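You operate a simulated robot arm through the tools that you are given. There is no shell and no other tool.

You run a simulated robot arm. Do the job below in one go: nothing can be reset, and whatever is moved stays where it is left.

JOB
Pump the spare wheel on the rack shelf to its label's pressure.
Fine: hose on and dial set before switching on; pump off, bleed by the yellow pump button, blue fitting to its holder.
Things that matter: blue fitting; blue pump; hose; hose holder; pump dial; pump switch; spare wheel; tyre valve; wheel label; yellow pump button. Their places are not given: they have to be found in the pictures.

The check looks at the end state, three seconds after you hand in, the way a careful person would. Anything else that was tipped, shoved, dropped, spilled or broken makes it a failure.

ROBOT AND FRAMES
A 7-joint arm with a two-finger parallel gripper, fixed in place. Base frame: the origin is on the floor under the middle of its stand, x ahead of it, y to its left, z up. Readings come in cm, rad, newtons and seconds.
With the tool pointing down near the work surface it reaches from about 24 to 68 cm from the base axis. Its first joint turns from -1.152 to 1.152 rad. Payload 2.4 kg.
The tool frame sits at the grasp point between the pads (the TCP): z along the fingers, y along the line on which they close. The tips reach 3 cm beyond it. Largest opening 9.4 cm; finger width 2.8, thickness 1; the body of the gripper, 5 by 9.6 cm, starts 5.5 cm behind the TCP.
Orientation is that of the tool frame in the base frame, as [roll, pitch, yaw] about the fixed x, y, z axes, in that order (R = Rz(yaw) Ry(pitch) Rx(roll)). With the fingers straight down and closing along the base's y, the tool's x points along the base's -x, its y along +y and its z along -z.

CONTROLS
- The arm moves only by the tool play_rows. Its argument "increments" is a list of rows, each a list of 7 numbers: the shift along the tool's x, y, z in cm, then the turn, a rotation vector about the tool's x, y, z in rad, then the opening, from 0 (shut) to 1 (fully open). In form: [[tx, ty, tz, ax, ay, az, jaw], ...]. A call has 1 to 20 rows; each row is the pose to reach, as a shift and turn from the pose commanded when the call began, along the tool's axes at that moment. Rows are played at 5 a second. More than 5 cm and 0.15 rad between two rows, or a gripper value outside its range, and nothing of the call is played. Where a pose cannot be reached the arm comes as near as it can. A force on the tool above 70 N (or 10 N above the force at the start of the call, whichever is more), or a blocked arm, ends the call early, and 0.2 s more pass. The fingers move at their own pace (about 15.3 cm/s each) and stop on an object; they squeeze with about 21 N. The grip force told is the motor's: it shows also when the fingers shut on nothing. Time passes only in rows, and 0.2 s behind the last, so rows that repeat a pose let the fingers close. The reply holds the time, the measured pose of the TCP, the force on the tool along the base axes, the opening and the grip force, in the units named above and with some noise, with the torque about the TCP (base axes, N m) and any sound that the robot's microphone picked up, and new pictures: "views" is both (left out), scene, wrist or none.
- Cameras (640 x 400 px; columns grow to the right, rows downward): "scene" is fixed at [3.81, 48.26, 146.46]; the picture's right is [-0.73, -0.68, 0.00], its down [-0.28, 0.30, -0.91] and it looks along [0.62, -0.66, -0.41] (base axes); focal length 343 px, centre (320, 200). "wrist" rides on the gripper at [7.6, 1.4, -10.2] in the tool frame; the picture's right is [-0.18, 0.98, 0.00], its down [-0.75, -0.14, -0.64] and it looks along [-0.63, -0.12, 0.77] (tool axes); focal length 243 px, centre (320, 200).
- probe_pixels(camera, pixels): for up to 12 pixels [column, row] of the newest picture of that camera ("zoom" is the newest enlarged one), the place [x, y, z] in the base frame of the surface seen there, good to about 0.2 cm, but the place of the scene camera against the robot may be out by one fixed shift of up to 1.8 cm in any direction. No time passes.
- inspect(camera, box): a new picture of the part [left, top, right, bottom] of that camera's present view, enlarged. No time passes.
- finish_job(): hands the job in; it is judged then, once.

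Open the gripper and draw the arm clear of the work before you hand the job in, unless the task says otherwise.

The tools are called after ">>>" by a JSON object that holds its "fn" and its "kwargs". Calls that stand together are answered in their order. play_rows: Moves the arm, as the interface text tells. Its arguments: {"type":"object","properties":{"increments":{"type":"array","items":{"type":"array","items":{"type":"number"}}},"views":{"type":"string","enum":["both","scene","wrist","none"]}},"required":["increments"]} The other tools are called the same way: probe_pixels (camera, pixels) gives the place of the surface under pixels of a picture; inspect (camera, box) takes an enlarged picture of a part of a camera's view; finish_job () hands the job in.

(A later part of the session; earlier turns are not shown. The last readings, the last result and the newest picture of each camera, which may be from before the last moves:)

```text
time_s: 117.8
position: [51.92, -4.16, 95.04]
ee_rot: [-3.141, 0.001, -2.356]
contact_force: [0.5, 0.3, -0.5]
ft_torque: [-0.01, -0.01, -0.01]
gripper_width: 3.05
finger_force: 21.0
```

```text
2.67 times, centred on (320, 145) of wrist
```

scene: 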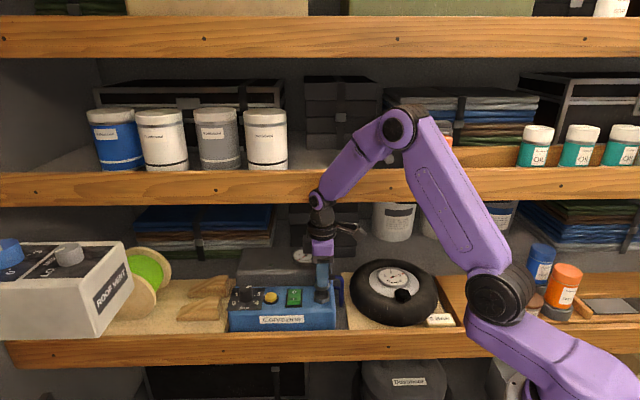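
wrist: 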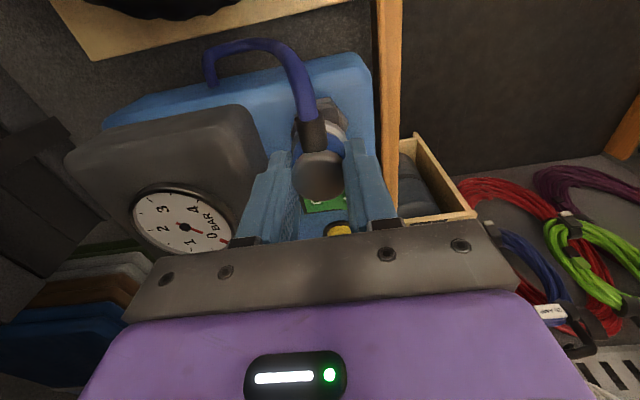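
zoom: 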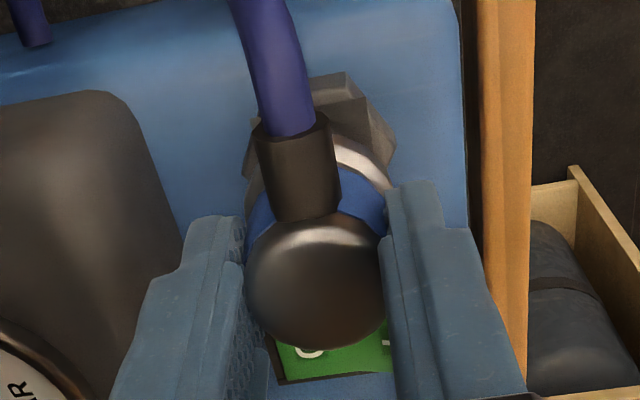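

The ring is ≈1 mm right of the hex axis, depth looks right. I shift 0.8 mm and lower to just above contact.

>>> {"fn": "play_rows", "kwargs": {"increments": [[-0.08, 0, 0.8, 0, 0, 0, 0.2], [-0.08, 0, 1.6, 0, 0, 0, 0.2], [-0.08, 0, 2.2, 0, 0, 0, 0.2], [-0.08, 0, 2.45, 0, 0, 0, 0.2]], "views": "none"}}

>>> {"fn": "inspect", "kwargs": {"camera": "scene", "box": [300, 272, 344, 304]}}

```text
time_s: 118.8
position: [51.85, -4.25, 92.59]
ee_rot: [-3.14, 0.003, -2.358]
contact_force: [-0.5, 0.1, -0.3]
ft_torque: [0.01, 0.02, 0.03]
gripper_width: 3.05
finger_force: 21.1
```

```text
12.50 times, centred on (322, 288) of scene
```

zoom: 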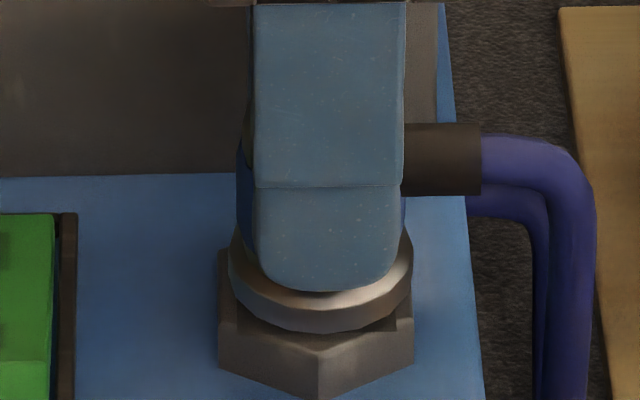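

The ring is still ≈1 mm to the right. I shift another 1 mm and lower in 1 mm steps, listening for the snap.

>>> {"fn": "play_rows", "kwargs": {"increments": [[-0.1, 0, 0, 0, 0, 0, 0.2], [-0.1, 0, 0.1, 0, 0, 0, 0.2], [-0.1, 0, 0.2, 0, 0, 0, 0.2], [-0.1, 0, 0.28, 0, 0, 0, 0.2], [-0.1, 0, 0.34, 0, 0, 0, 0.2]], "views": "none"}}

>>> {"fn": "inspect", "kwargs": {"camera": "scene", "box": [300, 272, 344, 304]}}

```text
time_s: 120.0
position: [51.98, -4.09, 92.25]
ee_rot: [-3.136, 0.004, -2.357]
contact_force: [2.2, 0.1, -0.1]
ft_torque: [0.02, 0.1, -0.03]
gripper_width: 3.06
finger_force: 21.2
```

```text
12.50 times, centred on (322, 288) of scene
```

zoom: 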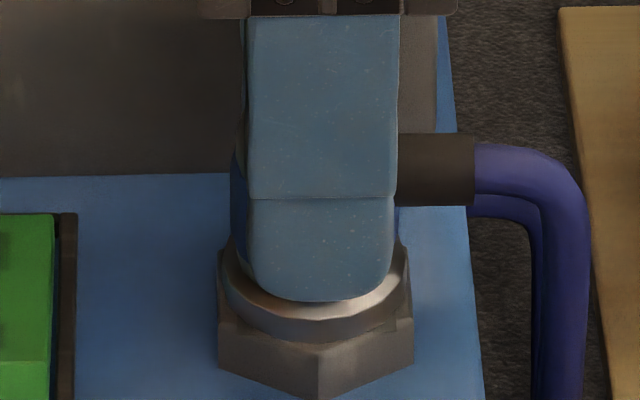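

The ring is centred on the hex now. I press on in small steps.

>>> {"fn": "play_rows", "kwargs": {"increments": [[0, 0, 0.08, 0, 0, 0, 0.2], [0, 0, 0.15, 0, 0, 0, 0.2], [0, 0, 0.2, 0, 0, 0, 0.2]], "views": "none"}}

```text
time_s: 120.8
position: [51.97, -3.97, 92.17]
ee_rot: [-3.14, 0.004, -2.356]
contact_force: [-1.2, -1.8, 14.5]
ft_torque: [-0.11, 0.01, 0.02]
gripper_width: 3.06
finger_force: 21.1
```

14.5 N, no snap yet. I push a little further.

>>> {"fn": "play_rows", "kwargs": {"increments": [[0, 0, 0.06, 0, 0, 0, 0.2], [0, 0, 0.12, 0, 0, 0, 0.2], [0, 0, 0.12, 0, 0, 0, 0.2]], "views": "none"}}

>>> {"fn": "inspect", "kwargs": {"camera": "scene", "box": [300, 272, 344, 304]}}

>>> {"fn": "inspect", "kwargs": {"camera": "wrist", "box": [250, 70, 390, 220]}}

```text
time_s: 121.6
position: [51.94, -4.12, 91.9]
ee_rot: [-3.14, 0.005, -2.357]
contact_force: [1.6, 0.1, 13.9]
ft_torque: [-0.02, -0.11, -0.03]
gripper_width: 3.07
finger_force: 21.7
```

```text
12.50 times, centred on (322, 288) of scene
```

zoom: 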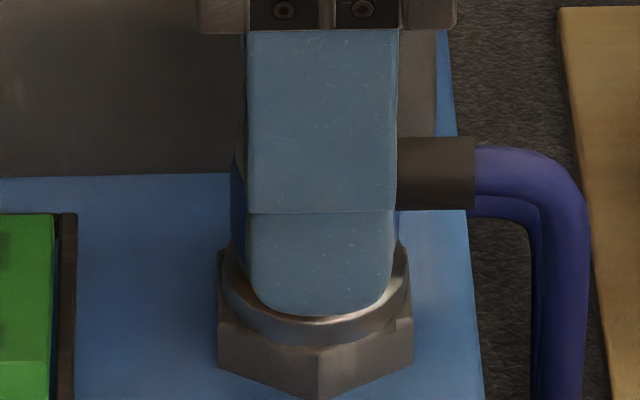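

```text
2.67 times, centred on (320, 145) of wrist
```

zoom: 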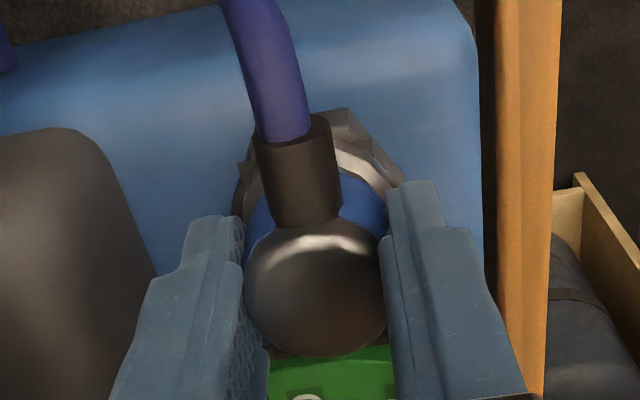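

The fingers slide at 14 N without a snap. I compare with the original holder picture at the same zoom to see the offset.

>>> {"fn": "inspect", "kwargs": {"camera": "scene", "box": [295, 265, 375, 315]}}

>>> {"fn": "inspect", "kwargs": {"camera": "scene", "box": [308, 284, 334, 302]}}

```text
8.00 times, centred on (335, 290) of scene
```

zoom: 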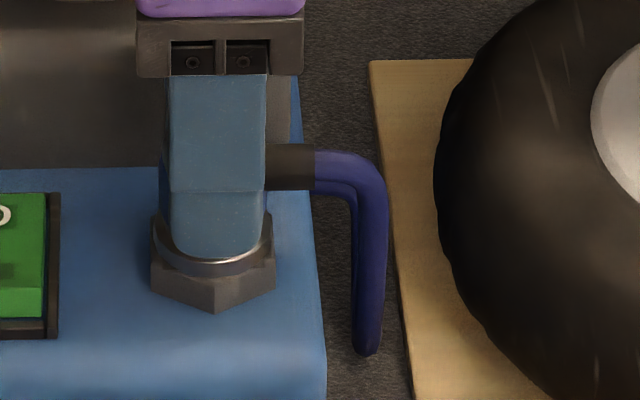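

```text
16.00 times, centred on (321, 293) of scene
```

zoom: 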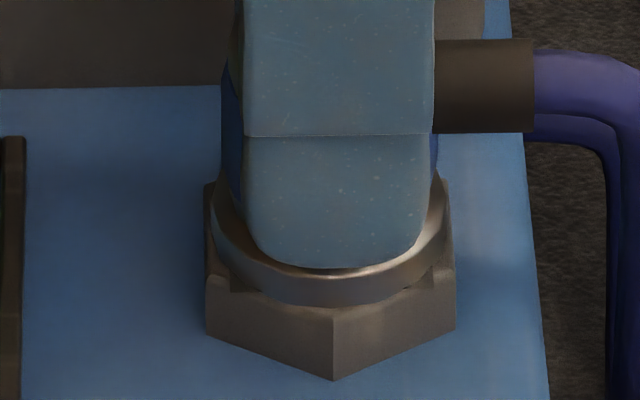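

Against the original picture the hose stub and ring are ≈4 px lower (8×), i.e. the fitting is ≈0.2 cm too far forward. I ease up, shift it back by that, and press again.

>>> {"fn": "play_rows", "kwargs": {"increments": [[0, 0, -0.2, 0, 0, 0, 0.2], [-0.03, -0.1, -0.3, 0, 0, 0, 0.2], [-0.05, -0.18, -0.3, 0, 0, 0, 0.2], [-0.05, -0.18, -0.15, 0, 0, 0, 0.2], [-0.05, -0.18, -0.05, 0, 0, 0, 0.2], [-0.05, -0.18, 0.03, 0, 0, 0, 0.2]], "views": "none"}}

>>> {"fn": "inspect", "kwargs": {"camera": "scene", "box": [295, 265, 375, 315]}}

```text
time_s: 123.0
position: [52.12, -4.04, 91.92]
ee_rot: [-3.139, 0.002, -2.354]
contact_force: [-4.1, 0.5, 12.2]
ft_torque: [0.02, 0.12, 0.02]
gripper_width: 3.06
finger_force: 21.5
```

```text
8.00 times, centred on (335, 290) of scene
```

zoom: 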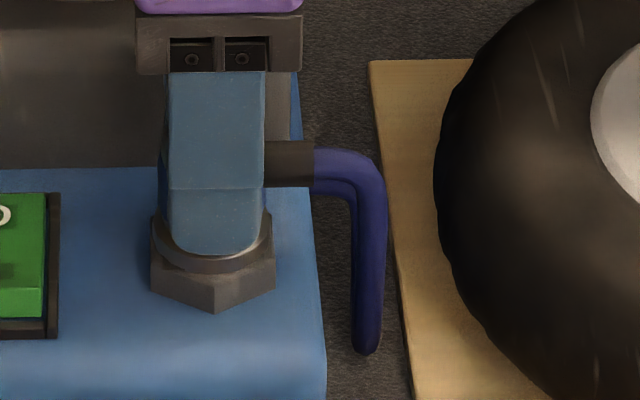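

Now the stub matches the original picture. I press a bit more.

>>> {"fn": "play_rows", "kwargs": {"increments": [[0, 0, 0.06, 0, 0, 0, 0.2], [0, 0, 0.12, 0, 0, 0, 0.2], [0, 0, 0.18, 0, 0, 0, 0.2]], "views": "none"}}

```text
time_s: 123.8
position: [52.03, -4.11, 91.98]
ee_rot: [-3.137, 0.005, -2.356]
contact_force: [-11.5, -0.1, 48.4]
ft_torque: [0.05, 0.55, 0.02]
gripper_width: 3.05
finger_force: 21.5
```

48 N and still no snap, so there is a small remaining misalignment. I search in ~0.5 mm steps around here under moderate pressure, first slightly further back.

>>> {"fn": "play_rows", "kwargs": {"increments": [[0, 0, -0.06, 0, 0, 0, 0.2], [-0.03, -0.06, -0.06, 0, 0, 0, 0.2], [-0.03, -0.06, 0.0, 0, 0, 0, 0.2]], "views": "none"}}

>>> {"fn": "inspect", "kwargs": {"camera": "scene", "box": [306, 276, 338, 296]}}

```text
time_s: 124.6
position: [52.12, -4.15, 91.89]
ee_rot: [-3.138, 0.003, -2.356]
contact_force: [-5.3, -1.3, 32.9]
ft_torque: [-0.06, 0.08, -0.06]
gripper_width: 3.05
finger_force: 20.9
```

```text
16.00 times, centred on (322, 286) of scene
```

zoom: 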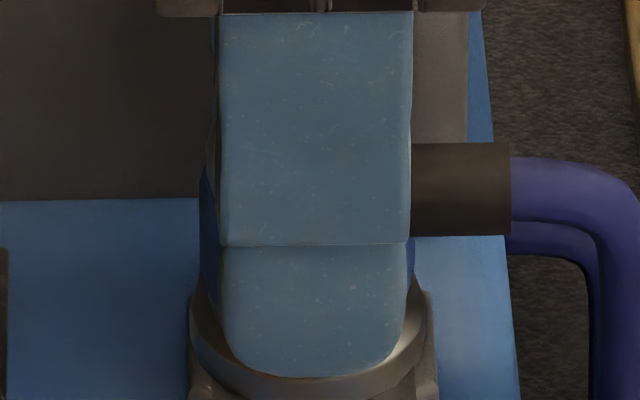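

Depth now matches the original (stub rows equal), but the ring is ≈1 mm left of the hex. I shift back 0.8 mm and press.

>>> {"fn": "play_rows", "kwargs": {"increments": [[0, 0, -0.08, 0, 0, 0, 0.2], [0.08, 0, -0.08, 0, 0, 0, 0.2], [0.08, 0, -0.02, 0, 0, 0, 0.2], [0.08, 0, 0.04, 0, 0, 0, 0.2]], "views": "none"}}

>>> {"fn": "inspect", "kwargs": {"camera": "scene", "box": [306, 276, 338, 296]}}

```text
time_s: 125.6
position: [52.19, -4.21, 91.61]
ee_rot: [-3.139, 0.002, -2.355]
contact_force: [4.0, 2.2, 12.2]
ft_torque: [0.08, -0.19, -0.02]
gripper_width: 3.1
finger_force: 20.4
```

```text
16.00 times, centred on (322, 286) of scene
```

zoom: 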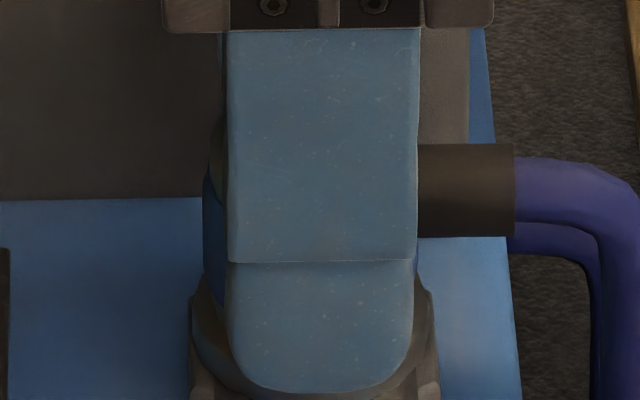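

The fingers slipped 3 mm down the fitting. It is centred now; I press a little more, listening.

>>> {"fn": "play_rows", "kwargs": {"increments": [[0, 0, 0.06, 0, 0, 0, 0.2], [0, 0, 0.12, 0, 0, 0, 0.2]], "views": "none"}}

```text
time_s: 126.2
position: [52.06, -4.18, 91.59]
ee_rot: [-3.14, 0.002, -2.356]
contact_force: [2.4, 1.0, 11.1]
ft_torque: [0.16, -0.06, 0.01]
gripper_width: 3.09
finger_force: 21.3
```

The grip just slides at ≈11 N. The fitting is sitting centred on the holder, so I release it without moving and will press on its cap from above instead.

>>> {"fn": "play_rows", "kwargs": {"increments": [[0, 0, -0.03, 0, 0, 0, 0.3], [0, 0, -0.03, 0, 0, 0, 0.34], [0, 0, -0.03, 0, 0, 0, 0.37], [0, 0, -0.03, 0, 0, 0, 0.42], [0, 0, -0.03, 0, 0, 0, 0.5], [0, 0, -0.03, 0, 0, 0, 0.55]]}}

>>> {"fn": "inspect", "kwargs": {"camera": "scene", "box": [295, 265, 375, 315]}}

>>> {"fn": "inspect", "kwargs": {"camera": "wrist", "box": [250, 70, 390, 220]}}

```text
time_s: 127.6
position: [52.06, -4.33, 91.69]
ee_rot: [-3.139, 0.001, -2.357]
contact_force: [0.4, -0.3, -0.5]
ft_torque: [0.0, -0.04, 0.0]
gripper_width: 5.21
finger_force: 0.0
```

scene: 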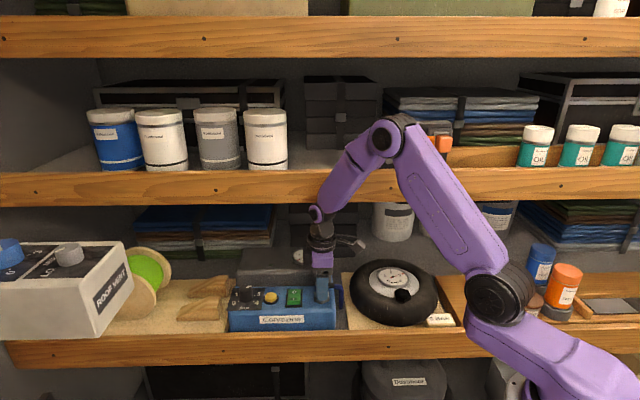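
wrist: 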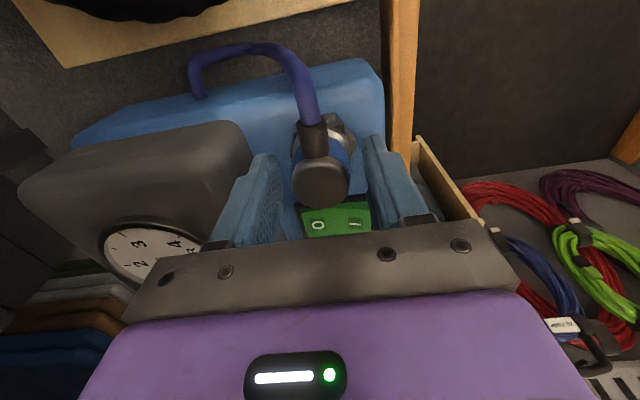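

```text
8.00 times, centred on (335, 290) of scene
```

zoom: 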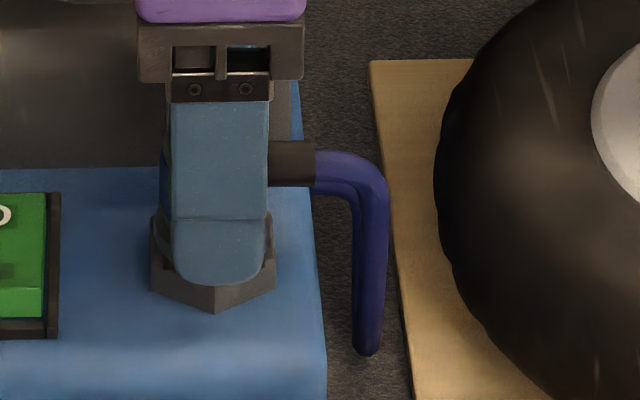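

```text
2.67 times, centred on (320, 145) of wrist
```

zoom: 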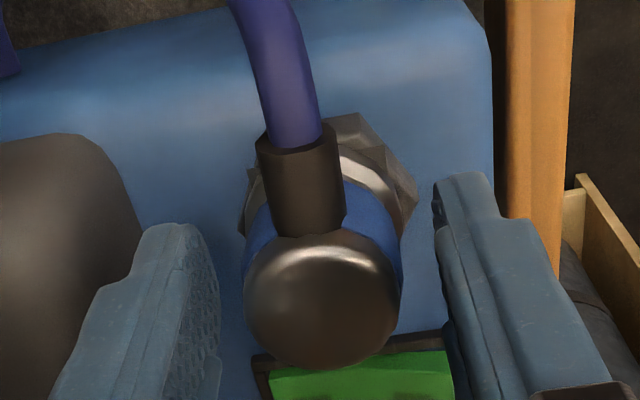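

I rise clear with open fingers and compare the resting fitting with the original picture.

>>> {"fn": "play_rows", "kwargs": {"increments": [[0, 0, -1.0, 0, 0, 0, 0.55], [0, 0, -2.5, 0, 0, 0, 0.55], [0, 0, -5.0, 0, 0, 0, 0.55], [0, 0, -7.5, 0, 0, 0, 0.4]]}}

>>> {"fn": "inspect", "kwargs": {"camera": "scene", "box": [295, 265, 375, 315]}}

>>> {"fn": "inspect", "kwargs": {"camera": "wrist", "box": [240, 60, 390, 190]}}

```text
time_s: 128.6
position: [52.02, -4.29, 98.92]
ee_rot: [-3.139, 0.002, -2.356]
contact_force: [0.7, 0.9, -0.2]
ft_torque: [-0.05, 0.02, 0.0]
gripper_width: 3.74
finger_force: 0.1
```

scene: 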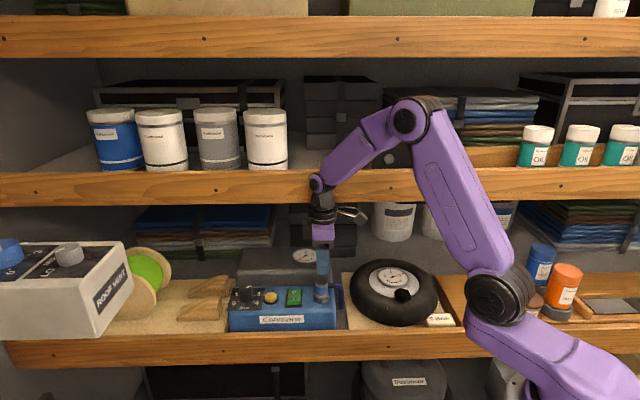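
wrist: 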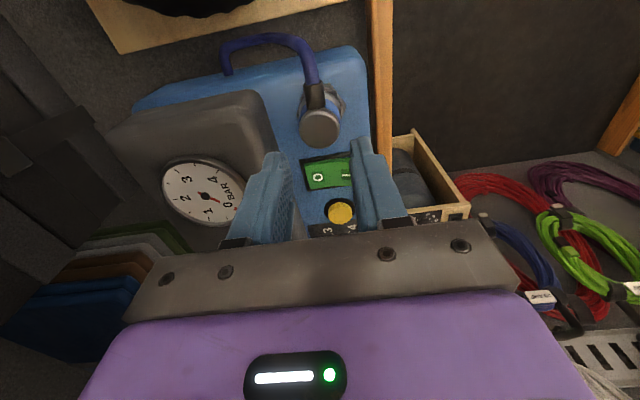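

```text
8.00 times, centred on (335, 290) of scene
```

zoom: 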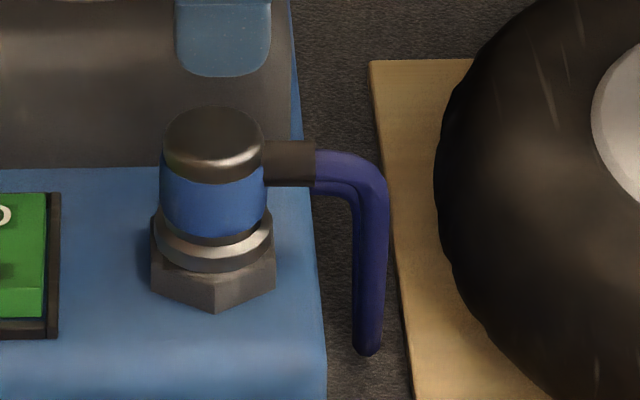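

```text
3.08 times, centred on (315, 125) of wrist
```

zoom: 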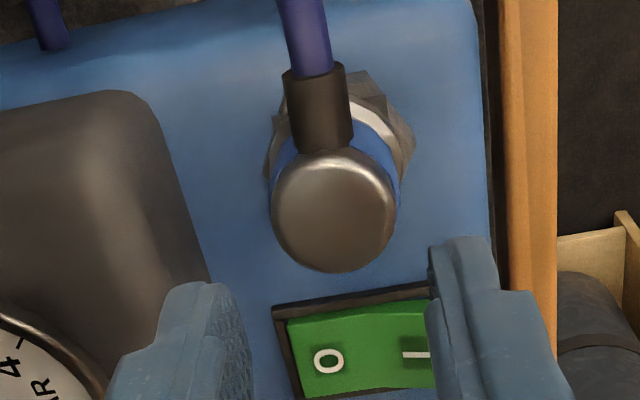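

The resting fitting matches the original picture within a pixel. I shut the fingers and press on the cap to seat it with a snap.

>>> {"fn": "play_rows", "kwargs": {"increments": [[0.08, 0.15, 0, 0, 0, 0, 0.2], [0.08, 0.15, 0, 0, 0, 0, 0], [0.08, 0.15, 1.5, 0, 0, 0, 0], [0.08, 0.15, 3.0, 0, 0, 0, 0], [0.08, 0.15, 3.6, 0, 0, 0, 0], [0.08, 0.15, 3.8, 0, 0, 0, 0]], "views": "wrist"}}

>>> {"fn": "inspect", "kwargs": {"camera": "scene", "box": [295, 265, 375, 315]}}

```text
time_s: 130.0
position: [51.89, -4.2, 95.44]
ee_rot: [3.141, 0.001, -2.356]
contact_force: [0.9, -0.3, -0.2]
ft_torque: [-0.01, 0.03, -0.02]
gripper_width: 0.01
finger_force: 20.6
```

wrist: 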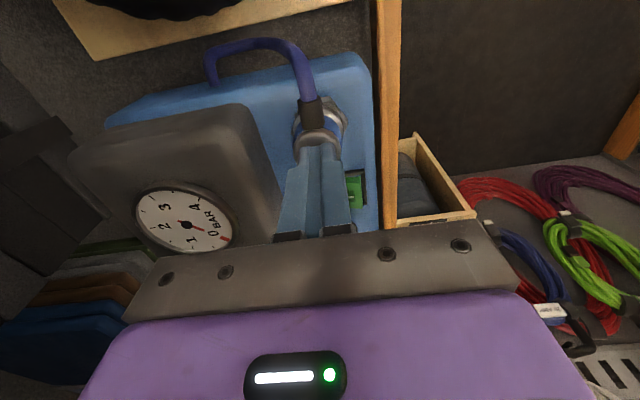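

```text
8.00 times, centred on (335, 290) of scene
```

zoom: 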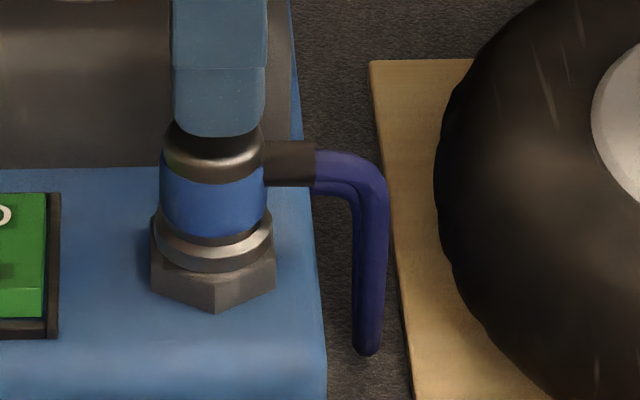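

Tips are just above the cap centre. I go down in fine steps and press.

>>> {"fn": "play_rows", "kwargs": {"increments": [[0, 0, 0.15, 0, 0, 0, 0], [0, 0, 0.25, 0, 0, 0, 0], [0, 0, 0.33, 0, 0, 0, 0], [0, 0, 0.4, 0, 0, 0, 0]], "views": "none"}}

```text
time_s: 131.0
position: [51.93, -4.22, 94.89]
ee_rot: [-3.139, 0.002, -2.357]
contact_force: [-0.7, 0.7, -0.3]
ft_torque: [0.01, -0.01, 0.01]
gripper_width: 0.02
finger_force: 20.9
```

No contact yet at tip height 91.9. I continue.

>>> {"fn": "play_rows", "kwargs": {"increments": [[0, 0, 0.06, 0, 0, 0, 0], [0, 0, 0.12, 0, 0, 0, 0], [0, 0, 0.18, 0, 0, 0, 0]], "views": "none"}}

```text
time_s: 131.8
position: [51.89, -4.14, 94.76]
ee_rot: [-3.141, 0.002, -2.357]
contact_force: [0.0, -0.9, 0.0]
ft_torque: [-0.02, 0.03, -0.02]
gripper_width: 0.0
finger_force: 20.9
```

Still free. I continue in 0.5 mm steps.

>>> {"fn": "play_rows", "kwargs": {"increments": [[0, 0, 0.06, 0, 0, 0, 0], [0, 0, 0.12, 0, 0, 0, 0], [0, 0, 0.18, 0, 0, 0, 0]], "views": "none"}}

```text
time_s: 132.6
position: [51.86, -4.18, 94.74]
ee_rot: [-3.137, 0.003, -2.356]
contact_force: [-7.3, 1.8, 22.1]
ft_torque: [0.03, 0.11, -0.05]
gripper_width: 0.0
finger_force: 21.4
```

Contact, 22 N. I increase the push a little more.

>>> {"fn": "play_rows", "kwargs": {"increments": [[0, 0, 0.04, 0, 0, 0, 0], [0, 0, 0.08, 0, 0, 0, 0], [0, 0, 0.11, 0, 0, 0, 0]], "views": "none"}}

```text
time_s: 133.4
position: [51.91, -4.29, 94.61]
ee_rot: [-3.138, 0.006, -2.355]
contact_force: [-12.5, 2.1, 45.0]
ft_torque: [0.0, 0.21, 0.0]
gripper_width: 0.0
finger_force: 21.3
```

45 N and no snap. I look at the fitting at 16× to measure the remaining offset against the original (stub end ≈514, rows ≈144–236 in this zoom).

>>> {"fn": "inspect", "kwargs": {"camera": "scene", "box": [306, 276, 338, 296]}}

>>> {"fn": "inspect", "kwargs": {"camera": "scene", "box": [306, 288, 338, 308]}}

```text
16.00 times, centred on (322, 286) of scene
```

zoom: 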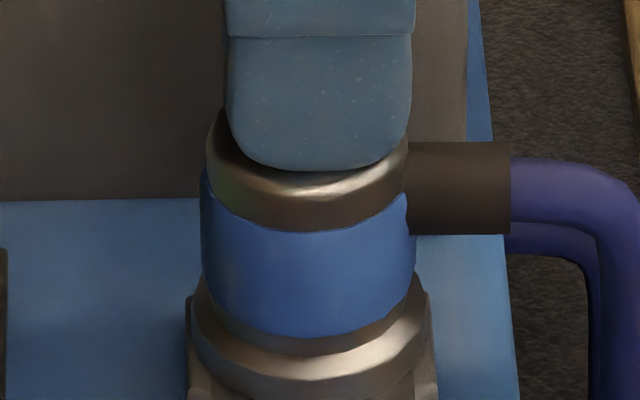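

```text
16.00 times, centred on (322, 298) of scene
```

zoom: 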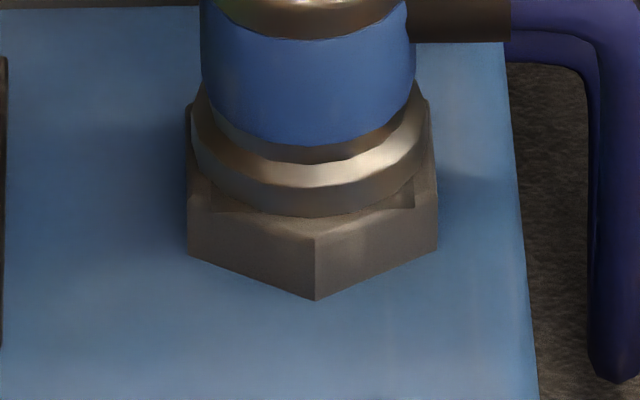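

All features are within ≈0.5 mm of the original place. I raise the push modestly to see whether it snaps.

>>> {"fn": "play_rows", "kwargs": {"increments": [[0, 0, 0.03, 0, 0, 0, 0], [0, 0, 0.05, 0, 0, 0, 0], [0, 0, 0.05, 0, 0, 0, 0]], "views": "none"}}

```text
time_s: 134.2
position: [52.0, -4.19, 94.64]
ee_rot: [-3.135, 0.007, -2.358]
contact_force: [-8.7, 0.1, 48.8]
ft_torque: [-0.05, 0.09, -0.04]
gripper_width: 0.0
finger_force: 20.7
```

Still no snap when pressed from above. Both valve snaps happened while the fitting was held, so I rise, regrip it, lift a hair, align by the picture, and press down held.

>>> {"fn": "play_rows", "kwargs": {"increments": [[0, 0, -0.3, 0, 0, 0, 0], [0, 0, -1.5, 0, 0, 0, 0.2], [0, 0, -2.5, 0, 0, 0, 0.55], [-0.05, -0.1, -2.5, 0, 0, 0, 0.55], [-0.05, -0.12, -1.0, 0, 0, 0, 0.55], [-0.05, -0.12, 0.8, 0, 0, 0, 0.55], [-0.05, -0.12, 2.0, 0, 0, 0, 0.55], [-0.05, -0.12, 2.9, 0, 0, 0, 0.55], [-0.05, -0.12, 2.9, 0, 0, 0, 0.55]], "views": "wrist"}}

>>> {"fn": "inspect", "kwargs": {"camera": "wrist", "box": [250, 70, 390, 220]}}

>>> {"fn": "probe_pixels", "kwargs": {"camera": "wrist", "pixels": [[318, 182], [292, 182], [345, 182], [318, 163], [318, 202], [270, 175], [373, 165]]}}

```text
time_s: 136.2
position: [51.94, -4.2, 91.54]
ee_rot: [-3.139, 0.0, -2.355]
contact_force: [0.1, -0.1, 0.3]
ft_torque: [-0.02, -0.01, -0.01]
gripper_width: 5.15
finger_force: 0.0
```

wrist: 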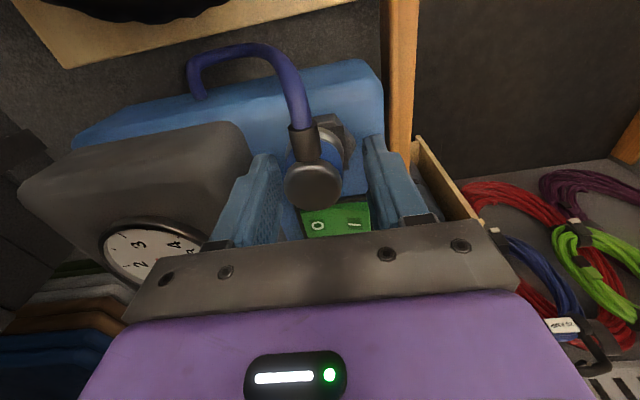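

```text
2.67 times, centred on (320, 145) of wrist
```

zoom: 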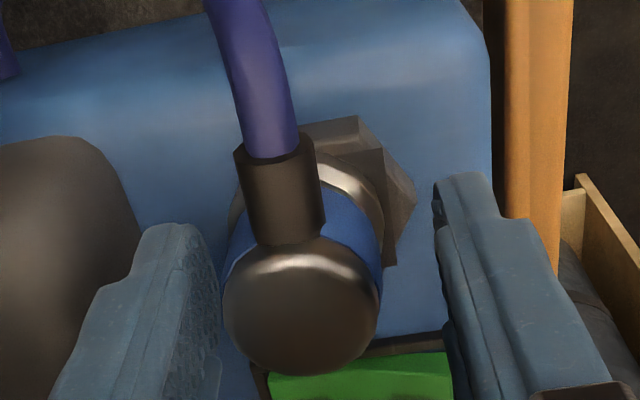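

```text
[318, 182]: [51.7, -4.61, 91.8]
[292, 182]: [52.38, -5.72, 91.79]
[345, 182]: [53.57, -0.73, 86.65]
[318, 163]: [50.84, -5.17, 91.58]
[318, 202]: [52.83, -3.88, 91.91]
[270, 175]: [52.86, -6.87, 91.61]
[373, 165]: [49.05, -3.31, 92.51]
```

The fitting had slid ≈0.5 cm back when I lifted off (cap now at u 33.4, d 40.1), so it was loose. I recentre the open fingers on it and grip.

>>> {"fn": "play_rows", "kwargs": {"increments": [[0.2, -0.2, 0, 0, 0, 0, 0.55], [0.33, -0.36, 0, 0, 0, 0, 0.55], [0.33, -0.36, 0, 0, 0, 0, 0.45], [0.33, -0.36, 0, 0, 0, 0, 0.38], [0.33, -0.36, 0, 0, 0, 0, 0.34], [0.33, -0.36, 0, 0, 0, 0, 0.2], [0.33, -0.36, 0, 0, 0, 0, 0.2]], "views": "wrist"}}

>>> {"fn": "inspect", "kwargs": {"camera": "wrist", "box": [250, 70, 390, 220]}}

>>> {"fn": "inspect", "kwargs": {"camera": "scene", "box": [306, 276, 338, 296]}}

```text
time_s: 137.8
position: [52.06, -4.79, 91.37]
ee_rot: [-3.14, 0.002, -2.357]
contact_force: [0.9, 0.0, 1.2]
ft_torque: [0.01, 0.01, -0.03]
gripper_width: 3.11
finger_force: 20.4
```

wrist: 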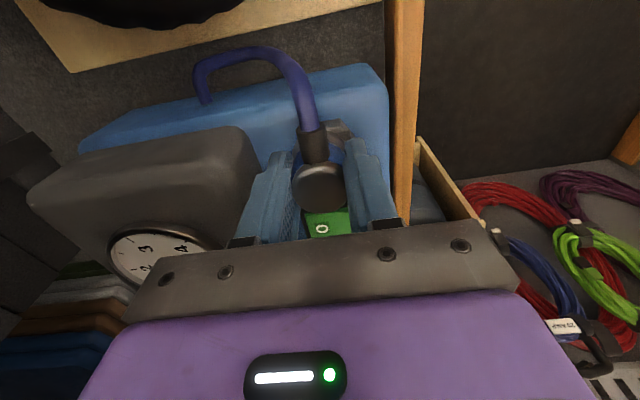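

```text
2.67 times, centred on (320, 145) of wrist
```

zoom: 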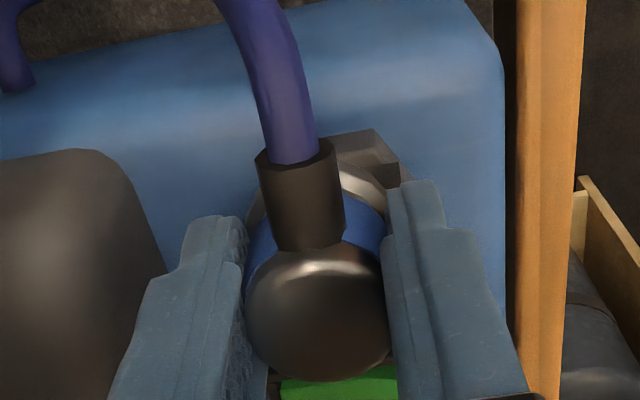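

```text
16.00 times, centred on (322, 286) of scene
```

zoom: 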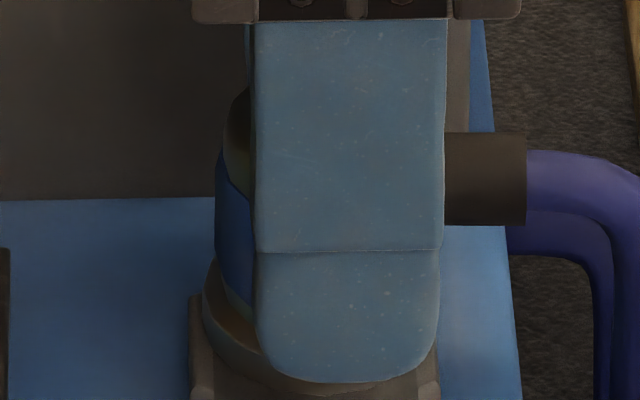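

The grip is a bit low (tips only 5 mm above the hex). I open, rise 7 mm, and grip again.

>>> {"fn": "play_rows", "kwargs": {"increments": [[0, 0, 0, 0, 0, 0, 0.34], [0, 0, 0, 0, 0, 0, 0.4], [0, 0, -0.4, 0, 0, 0, 0.42], [0, 0, -0.75, 0, 0, 0, 0.42], [0, 0, -0.75, 0, 0, 0, 0.36], [0, 0, -0.75, 0, 0, 0, 0.33], [0, 0, -0.75, 0, 0, 0, 0.2], [0, 0, -0.75, 0, 0, 0, 0.2]], "views": "none"}}

>>> {"fn": "play_rows", "kwargs": {"increments": [[0, 0, -0.2, 0, 0, 0, 0.2], [0, 0, -0.4, 0, 0, 0, 0.2], [-0.15, 0.25, -0.5, 0, 0, 0, 0.2], [-0.28, 0.5, -0.5, 0, 0, 0, 0.2], [-0.28, 0.5, -0.5, 0, 0, 0, 0.2]], "views": "none"}}

>>> {"fn": "inspect", "kwargs": {"camera": "scene", "box": [306, 276, 338, 296]}}

>>> {"fn": "inspect", "kwargs": {"camera": "scene", "box": [306, 288, 338, 308]}}

```text
time_s: 139.6
position: [51.95, -4.75, 92.23]
ee_rot: [-3.14, 0.002, -2.357]
contact_force: [0.3, 0.2, 0.6]
ft_torque: [0.0, 0.01, 0.02]
gripper_width: 3.07
finger_force: 21.0
```

```text
time_s: 140.8
position: [51.86, -4.15, 92.79]
ee_rot: [-3.14, 0.001, -2.356]
contact_force: [-0.6, 0.5, -0.7]
ft_torque: [0.02, 0.03, 0.01]
gripper_width: 3.06
finger_force: 21.0
```

```text
16.00 times, centred on (322, 286) of scene
```

zoom: 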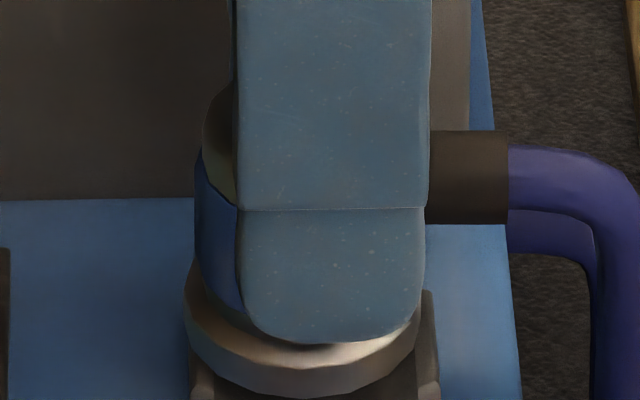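

```text
16.00 times, centred on (322, 298) of scene
```

zoom: 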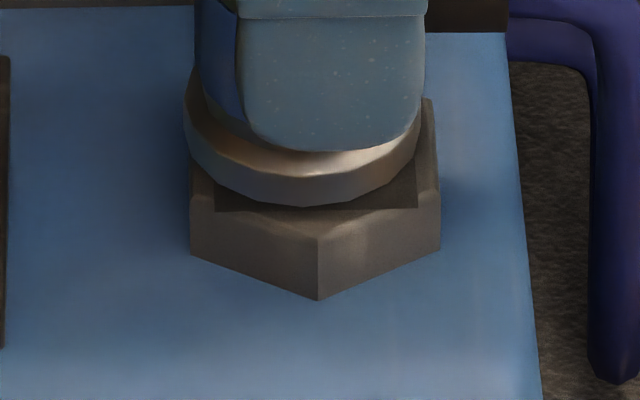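

Held ≈5 mm above the holder. By the ring/stub positions it needs ≈0.2 cm to −u and ≈0.3 cm further back. I shift and lower to just above contact, then recheck.

>>> {"fn": "play_rows", "kwargs": {"increments": [[0.1, -0.16, 0, 0, 0, 0, 0.2], [0.2, -0.32, 0, 0, 0, 0, 0.2], [0.2, -0.32, 0.2, 0, 0, 0, 0.2], [0.2, -0.32, 0.35, 0, 0, 0, 0.2], [0.2, -0.32, 0.45, 0, 0, 0, 0.2]], "views": "none"}}

>>> {"fn": "inspect", "kwargs": {"camera": "scene", "box": [306, 276, 338, 296]}}

>>> {"fn": "inspect", "kwargs": {"camera": "scene", "box": [306, 288, 338, 308]}}

```text
time_s: 142.0
position: [52.0, -4.43, 92.23]
ee_rot: [-3.139, 0.001, -2.357]
contact_force: [0.0, -0.4, 0.0]
ft_torque: [-0.01, 0.02, 0.02]
gripper_width: 3.03
finger_force: 20.8
```

```text
16.00 times, centred on (322, 286) of scene
```

zoom: 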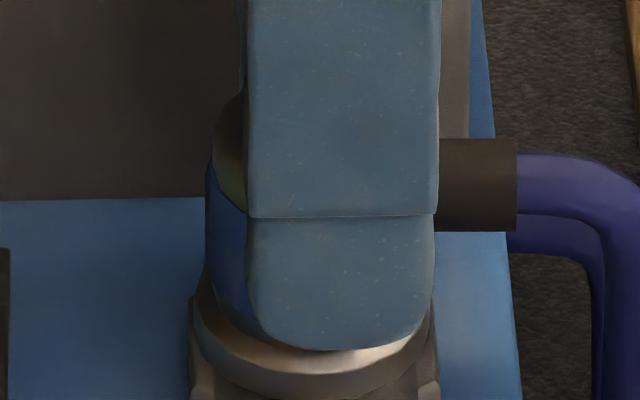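

```text
16.00 times, centred on (322, 298) of scene
```

zoom: 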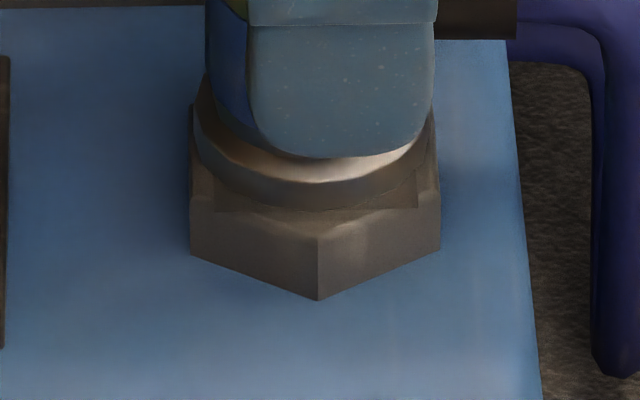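

Ring centre (313.5) and hex centre (315) now agree, and rows fit with ≈1 mm left to go. I press down in small steps.

>>> {"fn": "play_rows", "kwargs": {"increments": [[0, 0, 0.08, 0, 0, 0, 0.2], [0, 0, 0.16, 0, 0, 0, 0.2], [0, 0, 0.22, 0, 0, 0, 0.2]], "views": "none"}}

```text
time_s: 142.8
position: [51.96, -4.55, 92.18]
ee_rot: [-3.137, 0.002, -2.357]
contact_force: [-2.7, -2.2, 13.1]
ft_torque: [-0.01, 0.07, 0.03]
gripper_width: 3.07
finger_force: 20.8
```

13 N, contact made. I press slightly more.

>>> {"fn": "play_rows", "kwargs": {"increments": [[0, 0, 0.06, 0, 0, 0, 0.2], [0, 0, 0.12, 0, 0, 0, 0.2]], "views": "none"}}

>>> {"fn": "inspect", "kwargs": {"camera": "scene", "box": [306, 276, 338, 296]}}

```text
time_s: 143.4
position: [52.06, -4.56, 92.08]
ee_rot: [-3.137, 0.002, -2.358]
contact_force: [-0.8, -1.9, 13.3]
ft_torque: [-0.01, 0.04, -0.04]
gripper_width: 3.06
finger_force: 20.9
```

```text
16.00 times, centred on (322, 286) of scene
```

zoom: 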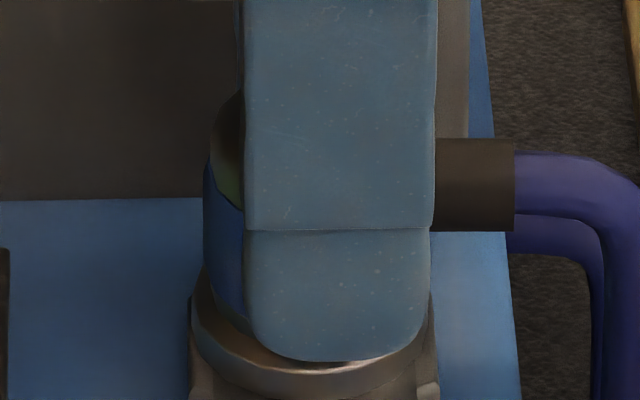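

At contact the stub is 6 px above its original rows, so it is ≈0.12 cm too far back. I ease up, shift forward, and press again.

>>> {"fn": "play_rows", "kwargs": {"increments": [[0, 0, -0.2, 0, 0, 0, 0.2], [0, 0.12, -0.25, 0, 0, 0, 0.2], [0, 0.12, -0.1, 0, 0, 0, 0.2], [0, 0.12, 0.0, 0, 0, 0, 0.2], [0, 0.12, 0.06, 0, 0, 0, 0.2]], "views": "none"}}

>>> {"fn": "inspect", "kwargs": {"camera": "scene", "box": [306, 276, 338, 296]}}

```text
time_s: 144.6
position: [51.91, -4.48, 91.93]
ee_rot: [-3.138, 0.002, -2.355]
contact_force: [-9.0, 1.5, 20.6]
ft_torque: [0.11, 0.29, 0.06]
gripper_width: 3.06
finger_force: 21.0
```

```text
16.00 times, centred on (322, 286) of scene
```

zoom: 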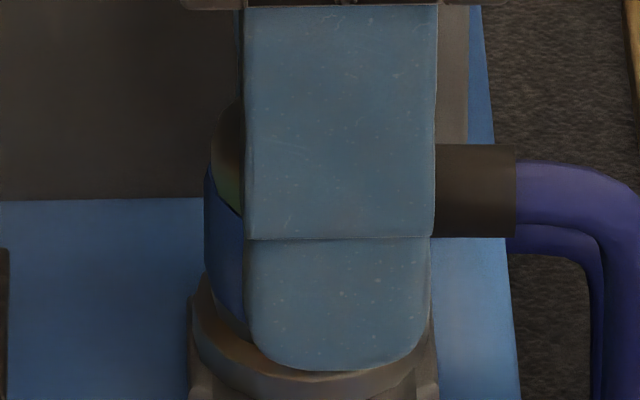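

Now the stub is at 144–237, end 515: exactly the original. I press harder here.

>>> {"fn": "play_rows", "kwargs": {"increments": [[0, 0, 0.05, 0, 0, 0, 0.2], [0, 0, 0.1, 0, 0, 0, 0.2], [0, 0, 0.15, 0, 0, 0, 0.2]], "views": "none"}}

>>> {"fn": "inspect", "kwargs": {"camera": "scene", "box": [306, 276, 338, 296]}}

```text
time_s: 145.4
position: [51.92, -4.41, 91.93]
ee_rot: [-3.137, 0.005, -2.357]
contact_force: [-9.7, 2.3, 44.3]
ft_torque: [0.21, 0.39, 0.03]
gripper_width: 3.03
finger_force: 21.2
```

```text
16.00 times, centred on (322, 286) of scene
```

zoom: 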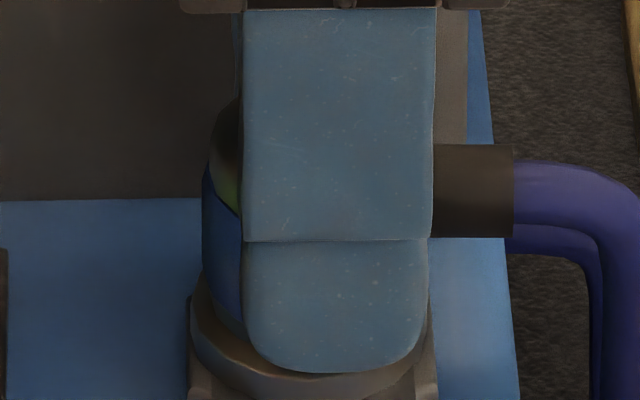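

44 N without a snap although it looks in place. I check the ring against the hex at the bottom.

>>> {"fn": "inspect", "kwargs": {"camera": "scene", "box": [306, 288, 338, 308]}}

>>> {"fn": "inspect", "kwargs": {"camera": "wrist", "box": [250, 80, 390, 220]}}

```text
16.00 times, centred on (322, 298) of scene
```

zoom: 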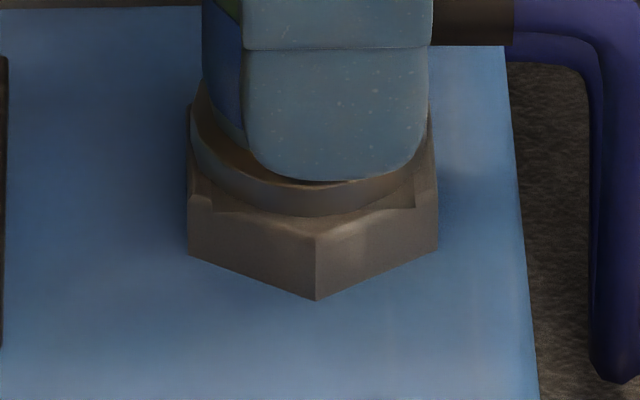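

```text
2.86 times, centred on (320, 150) of wrist
```

zoom: 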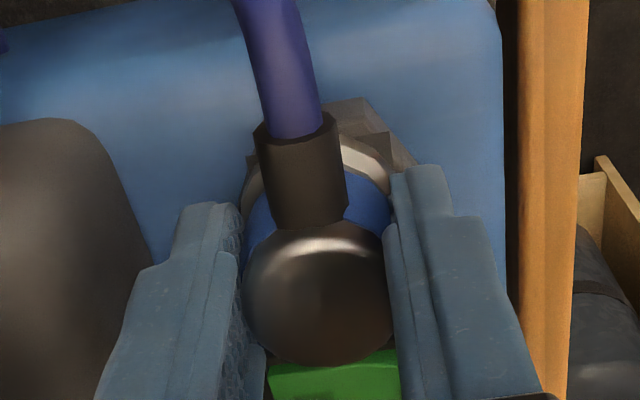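

I probe the cap centre with the wrist camera to compare with the very first measurement (51.74,−4.17).

>>> {"fn": "probe_pixels", "kwargs": {"camera": "zoom", "pixels": [[317, 293], [250, 293], [385, 293], [317, 240], [317, 350], [280, 260], [350, 260], [280, 330], [350, 330], [405, 155], [365, 110], [300, 180]]}}

```text
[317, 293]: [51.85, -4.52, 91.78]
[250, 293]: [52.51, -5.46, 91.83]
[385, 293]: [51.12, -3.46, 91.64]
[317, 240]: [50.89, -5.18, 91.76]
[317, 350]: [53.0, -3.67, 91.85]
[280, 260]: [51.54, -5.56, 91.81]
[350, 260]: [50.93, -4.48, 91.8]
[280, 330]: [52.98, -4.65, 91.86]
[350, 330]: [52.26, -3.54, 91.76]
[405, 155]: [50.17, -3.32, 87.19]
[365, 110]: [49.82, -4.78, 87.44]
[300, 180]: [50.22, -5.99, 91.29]
```

It should be within ≈1 mm; I search around: first 1 mm forward, pressing again.

>>> {"fn": "play_rows", "kwargs": {"increments": [[0, 0, -0.2, 0, 0, 0, 0.2], [0, 0.1, -0.2, 0, 0, 0, 0.2], [0, 0.1, -0.05, 0, 0, 0, 0.2], [0, 0.1, 0.02, 0, 0, 0, 0.2]], "views": "none"}}

```text
time_s: 146.4
position: [51.93, -4.28, 91.89]
ee_rot: [-3.136, 0.007, -2.356]
contact_force: [2.7, -0.5, 36.0]
ft_torque: [0.13, -0.13, -0.02]
gripper_width: 3.09
finger_force: 21.0
```

No snap. I try 1 mm towards the wheel side (−u).

>>> {"fn": "play_rows", "kwargs": {"increments": [[0, 0, -0.2, 0, 0, 0, 0.2], [0.12, 0, -0.2, 0, 0, 0, 0.2], [0.12, 0, -0.05, 0, 0, 0, 0.2], [0.12, 0, 0.03, 0, 0, 0, 0.2]], "views": "none"}}

```text
time_s: 147.4
position: [51.67, -4.43, 91.93]
ee_rot: [-3.139, 0.005, -2.356]
contact_force: [-3.6, 4.1, 42.6]
ft_torque: [0.09, 0.04, 0.01]
gripper_width: 3.09
finger_force: 21.3
```

No snap. I try back 1.2 mm (+d) at this u.

>>> {"fn": "play_rows", "kwargs": {"increments": [[0, 0, -0.2, 0, 0, 0, 0.2], [0, -0.14, -0.2, 0, 0, 0, 0.2], [0, -0.14, -0.05, 0, 0, 0, 0.2], [0, -0.14, 0.03, 0, 0, 0, 0.2]], "views": "none"}}

```text
time_s: 148.4
position: [51.83, -4.69, 91.55]
ee_rot: [-3.14, 0.001, -2.358]
contact_force: [2.8, 3.1, 13.4]
ft_torque: [0.2, -0.08, 0.0]
gripper_width: 3.15
finger_force: 21.3
```

The grip slipped again to z 91.55. I look at the state.

>>> {"fn": "inspect", "kwargs": {"camera": "scene", "box": [306, 276, 338, 296]}}

>>> {"fn": "inspect", "kwargs": {"camera": "wrist", "box": [250, 80, 390, 220]}}

>>> {"fn": "inspect", "kwargs": {"camera": "scene", "box": [306, 288, 338, 308]}}

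```text
16.00 times, centred on (322, 286) of scene
```

zoom: 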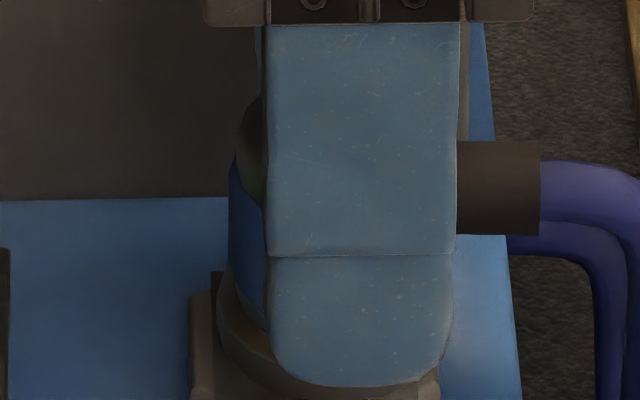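

```text
2.86 times, centred on (320, 150) of wrist
```

zoom: 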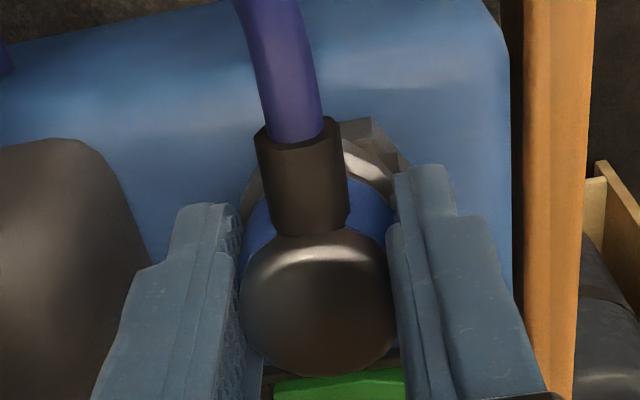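

```text
16.00 times, centred on (322, 298) of scene
```

zoom: 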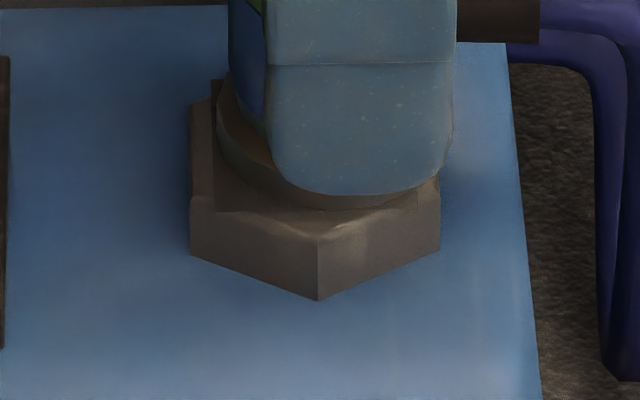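

The fitting slid ≈0.4 cm to −u (stub end 540 vs 514). I unload, shift +u by 0.4 cm, and check the picture unloaded before pressing.

>>> {"fn": "play_rows", "kwargs": {"increments": [[0, 0, -0.25, 0, 0, 0, 0.2], [-0.2, 0.02, -0.4, 0, 0, 0, 0.2], [-0.4, 0.04, -0.4, 0, 0, 0, 0.2], [-0.4, 0.04, -0.3, 0, 0, 0, 0.2], [-0.4, 0.04, -0.3, 0, 0, 0, 0.2]], "views": "none"}}

>>> {"fn": "inspect", "kwargs": {"camera": "scene", "box": [306, 276, 338, 296]}}

>>> {"fn": "inspect", "kwargs": {"camera": "scene", "box": [306, 288, 338, 308]}}

```text
time_s: 149.6
position: [52.11, -4.31, 91.93]
ee_rot: [-3.14, 0.001, -2.355]
contact_force: [-0.6, 0.0, -0.9]
ft_torque: [0.01, -0.02, 0.0]
gripper_width: 3.11
finger_force: 20.9
```

```text
16.00 times, centred on (322, 286) of scene
```

zoom: 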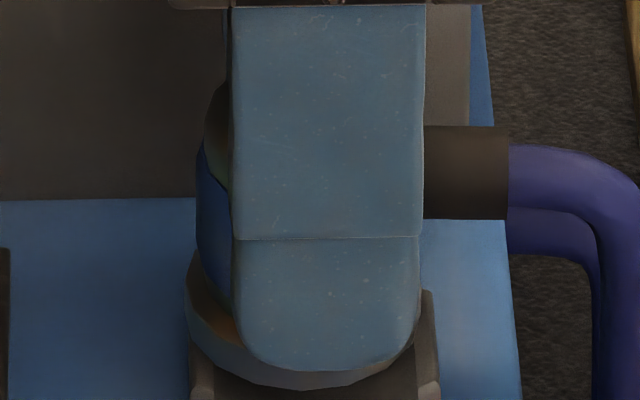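

```text
16.00 times, centred on (322, 298) of scene
```

zoom: 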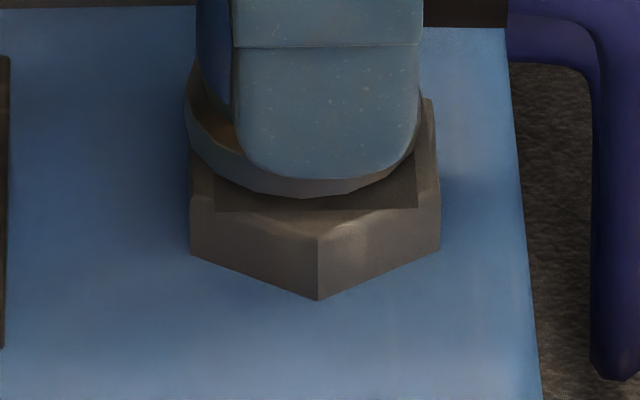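

The fitting is tilted ≈2° in the grip (ring 0.2 cm left of the hex while the stub is only 0.1 left). I correct by rotating the tool 0.04 rad about its y axis and look again.

>>> {"fn": "play_rows", "kwargs": {"increments": [[0.0, 0, 0, 0, 0.02, 0, 0.2], [0.03, 0, 0, 0, 0.04, 0, 0.2], [0.03, 0, 0.1, 0, 0.04, 0, 0.2], [0.03, 0, 0.15, 0, 0.04, 0, 0.2]], "views": "none"}}

>>> {"fn": "inspect", "kwargs": {"camera": "scene", "box": [306, 276, 338, 296]}}

>>> {"fn": "inspect", "kwargs": {"camera": "scene", "box": [306, 288, 338, 308]}}

```text
time_s: 150.6
position: [52.05, -4.13, 91.79]
ee_rot: [-3.139, -0.039, -2.355]
contact_force: [0.4, -0.4, -0.8]
ft_torque: [0.02, 0.0, 0.0]
gripper_width: 3.1
finger_force: 21.1
```

```text
16.00 times, centred on (322, 286) of scene
```

zoom: 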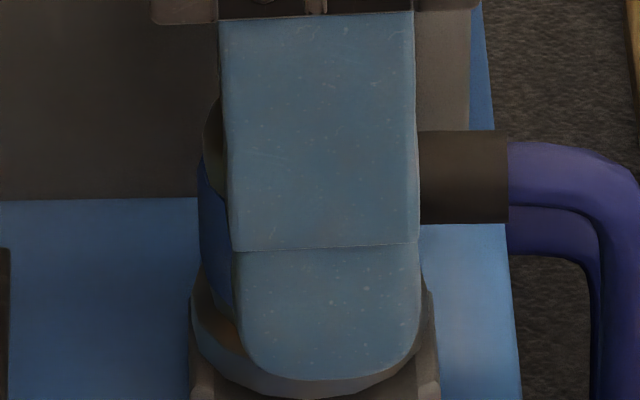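

```text
16.00 times, centred on (322, 298) of scene
```

zoom: 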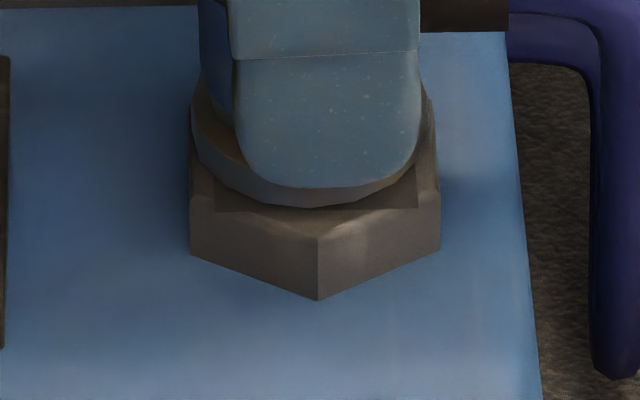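

Now ring and stub agree: both ≈0.1 cm too far +u; depth ≈0.08 cm too far back. I shift and press down.

>>> {"fn": "play_rows", "kwargs": {"increments": [[0.1, 0.08, 0, 0, 0, 0, 0.2], [0.1, 0.08, 0.1, 0, 0, 0, 0.2], [0.1, 0.08, 0.2, 0, 0, 0, 0.2], [0.1, 0.08, 0.26, 0, 0, 0, 0.2]], "views": "none"}}

>>> {"fn": "inspect", "kwargs": {"camera": "scene", "box": [306, 276, 338, 296]}}

```text
time_s: 151.6
position: [51.96, -4.34, 91.66]
ee_rot: [-3.139, -0.038, -2.356]
contact_force: [-3.0, 0.0, 11.2]
ft_torque: [0.19, -0.07, 0.06]
gripper_width: 3.09
finger_force: 21.1
```

```text
16.00 times, centred on (322, 286) of scene
```

zoom: 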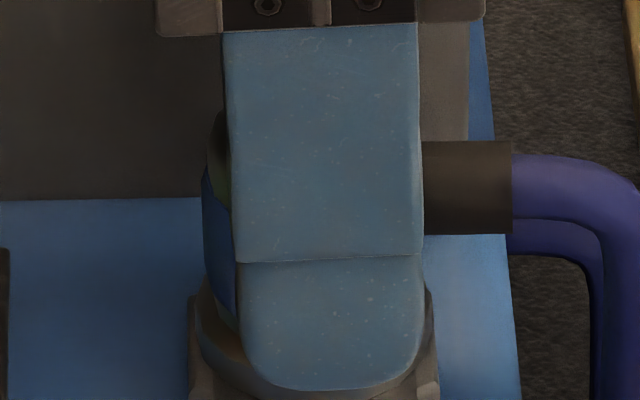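

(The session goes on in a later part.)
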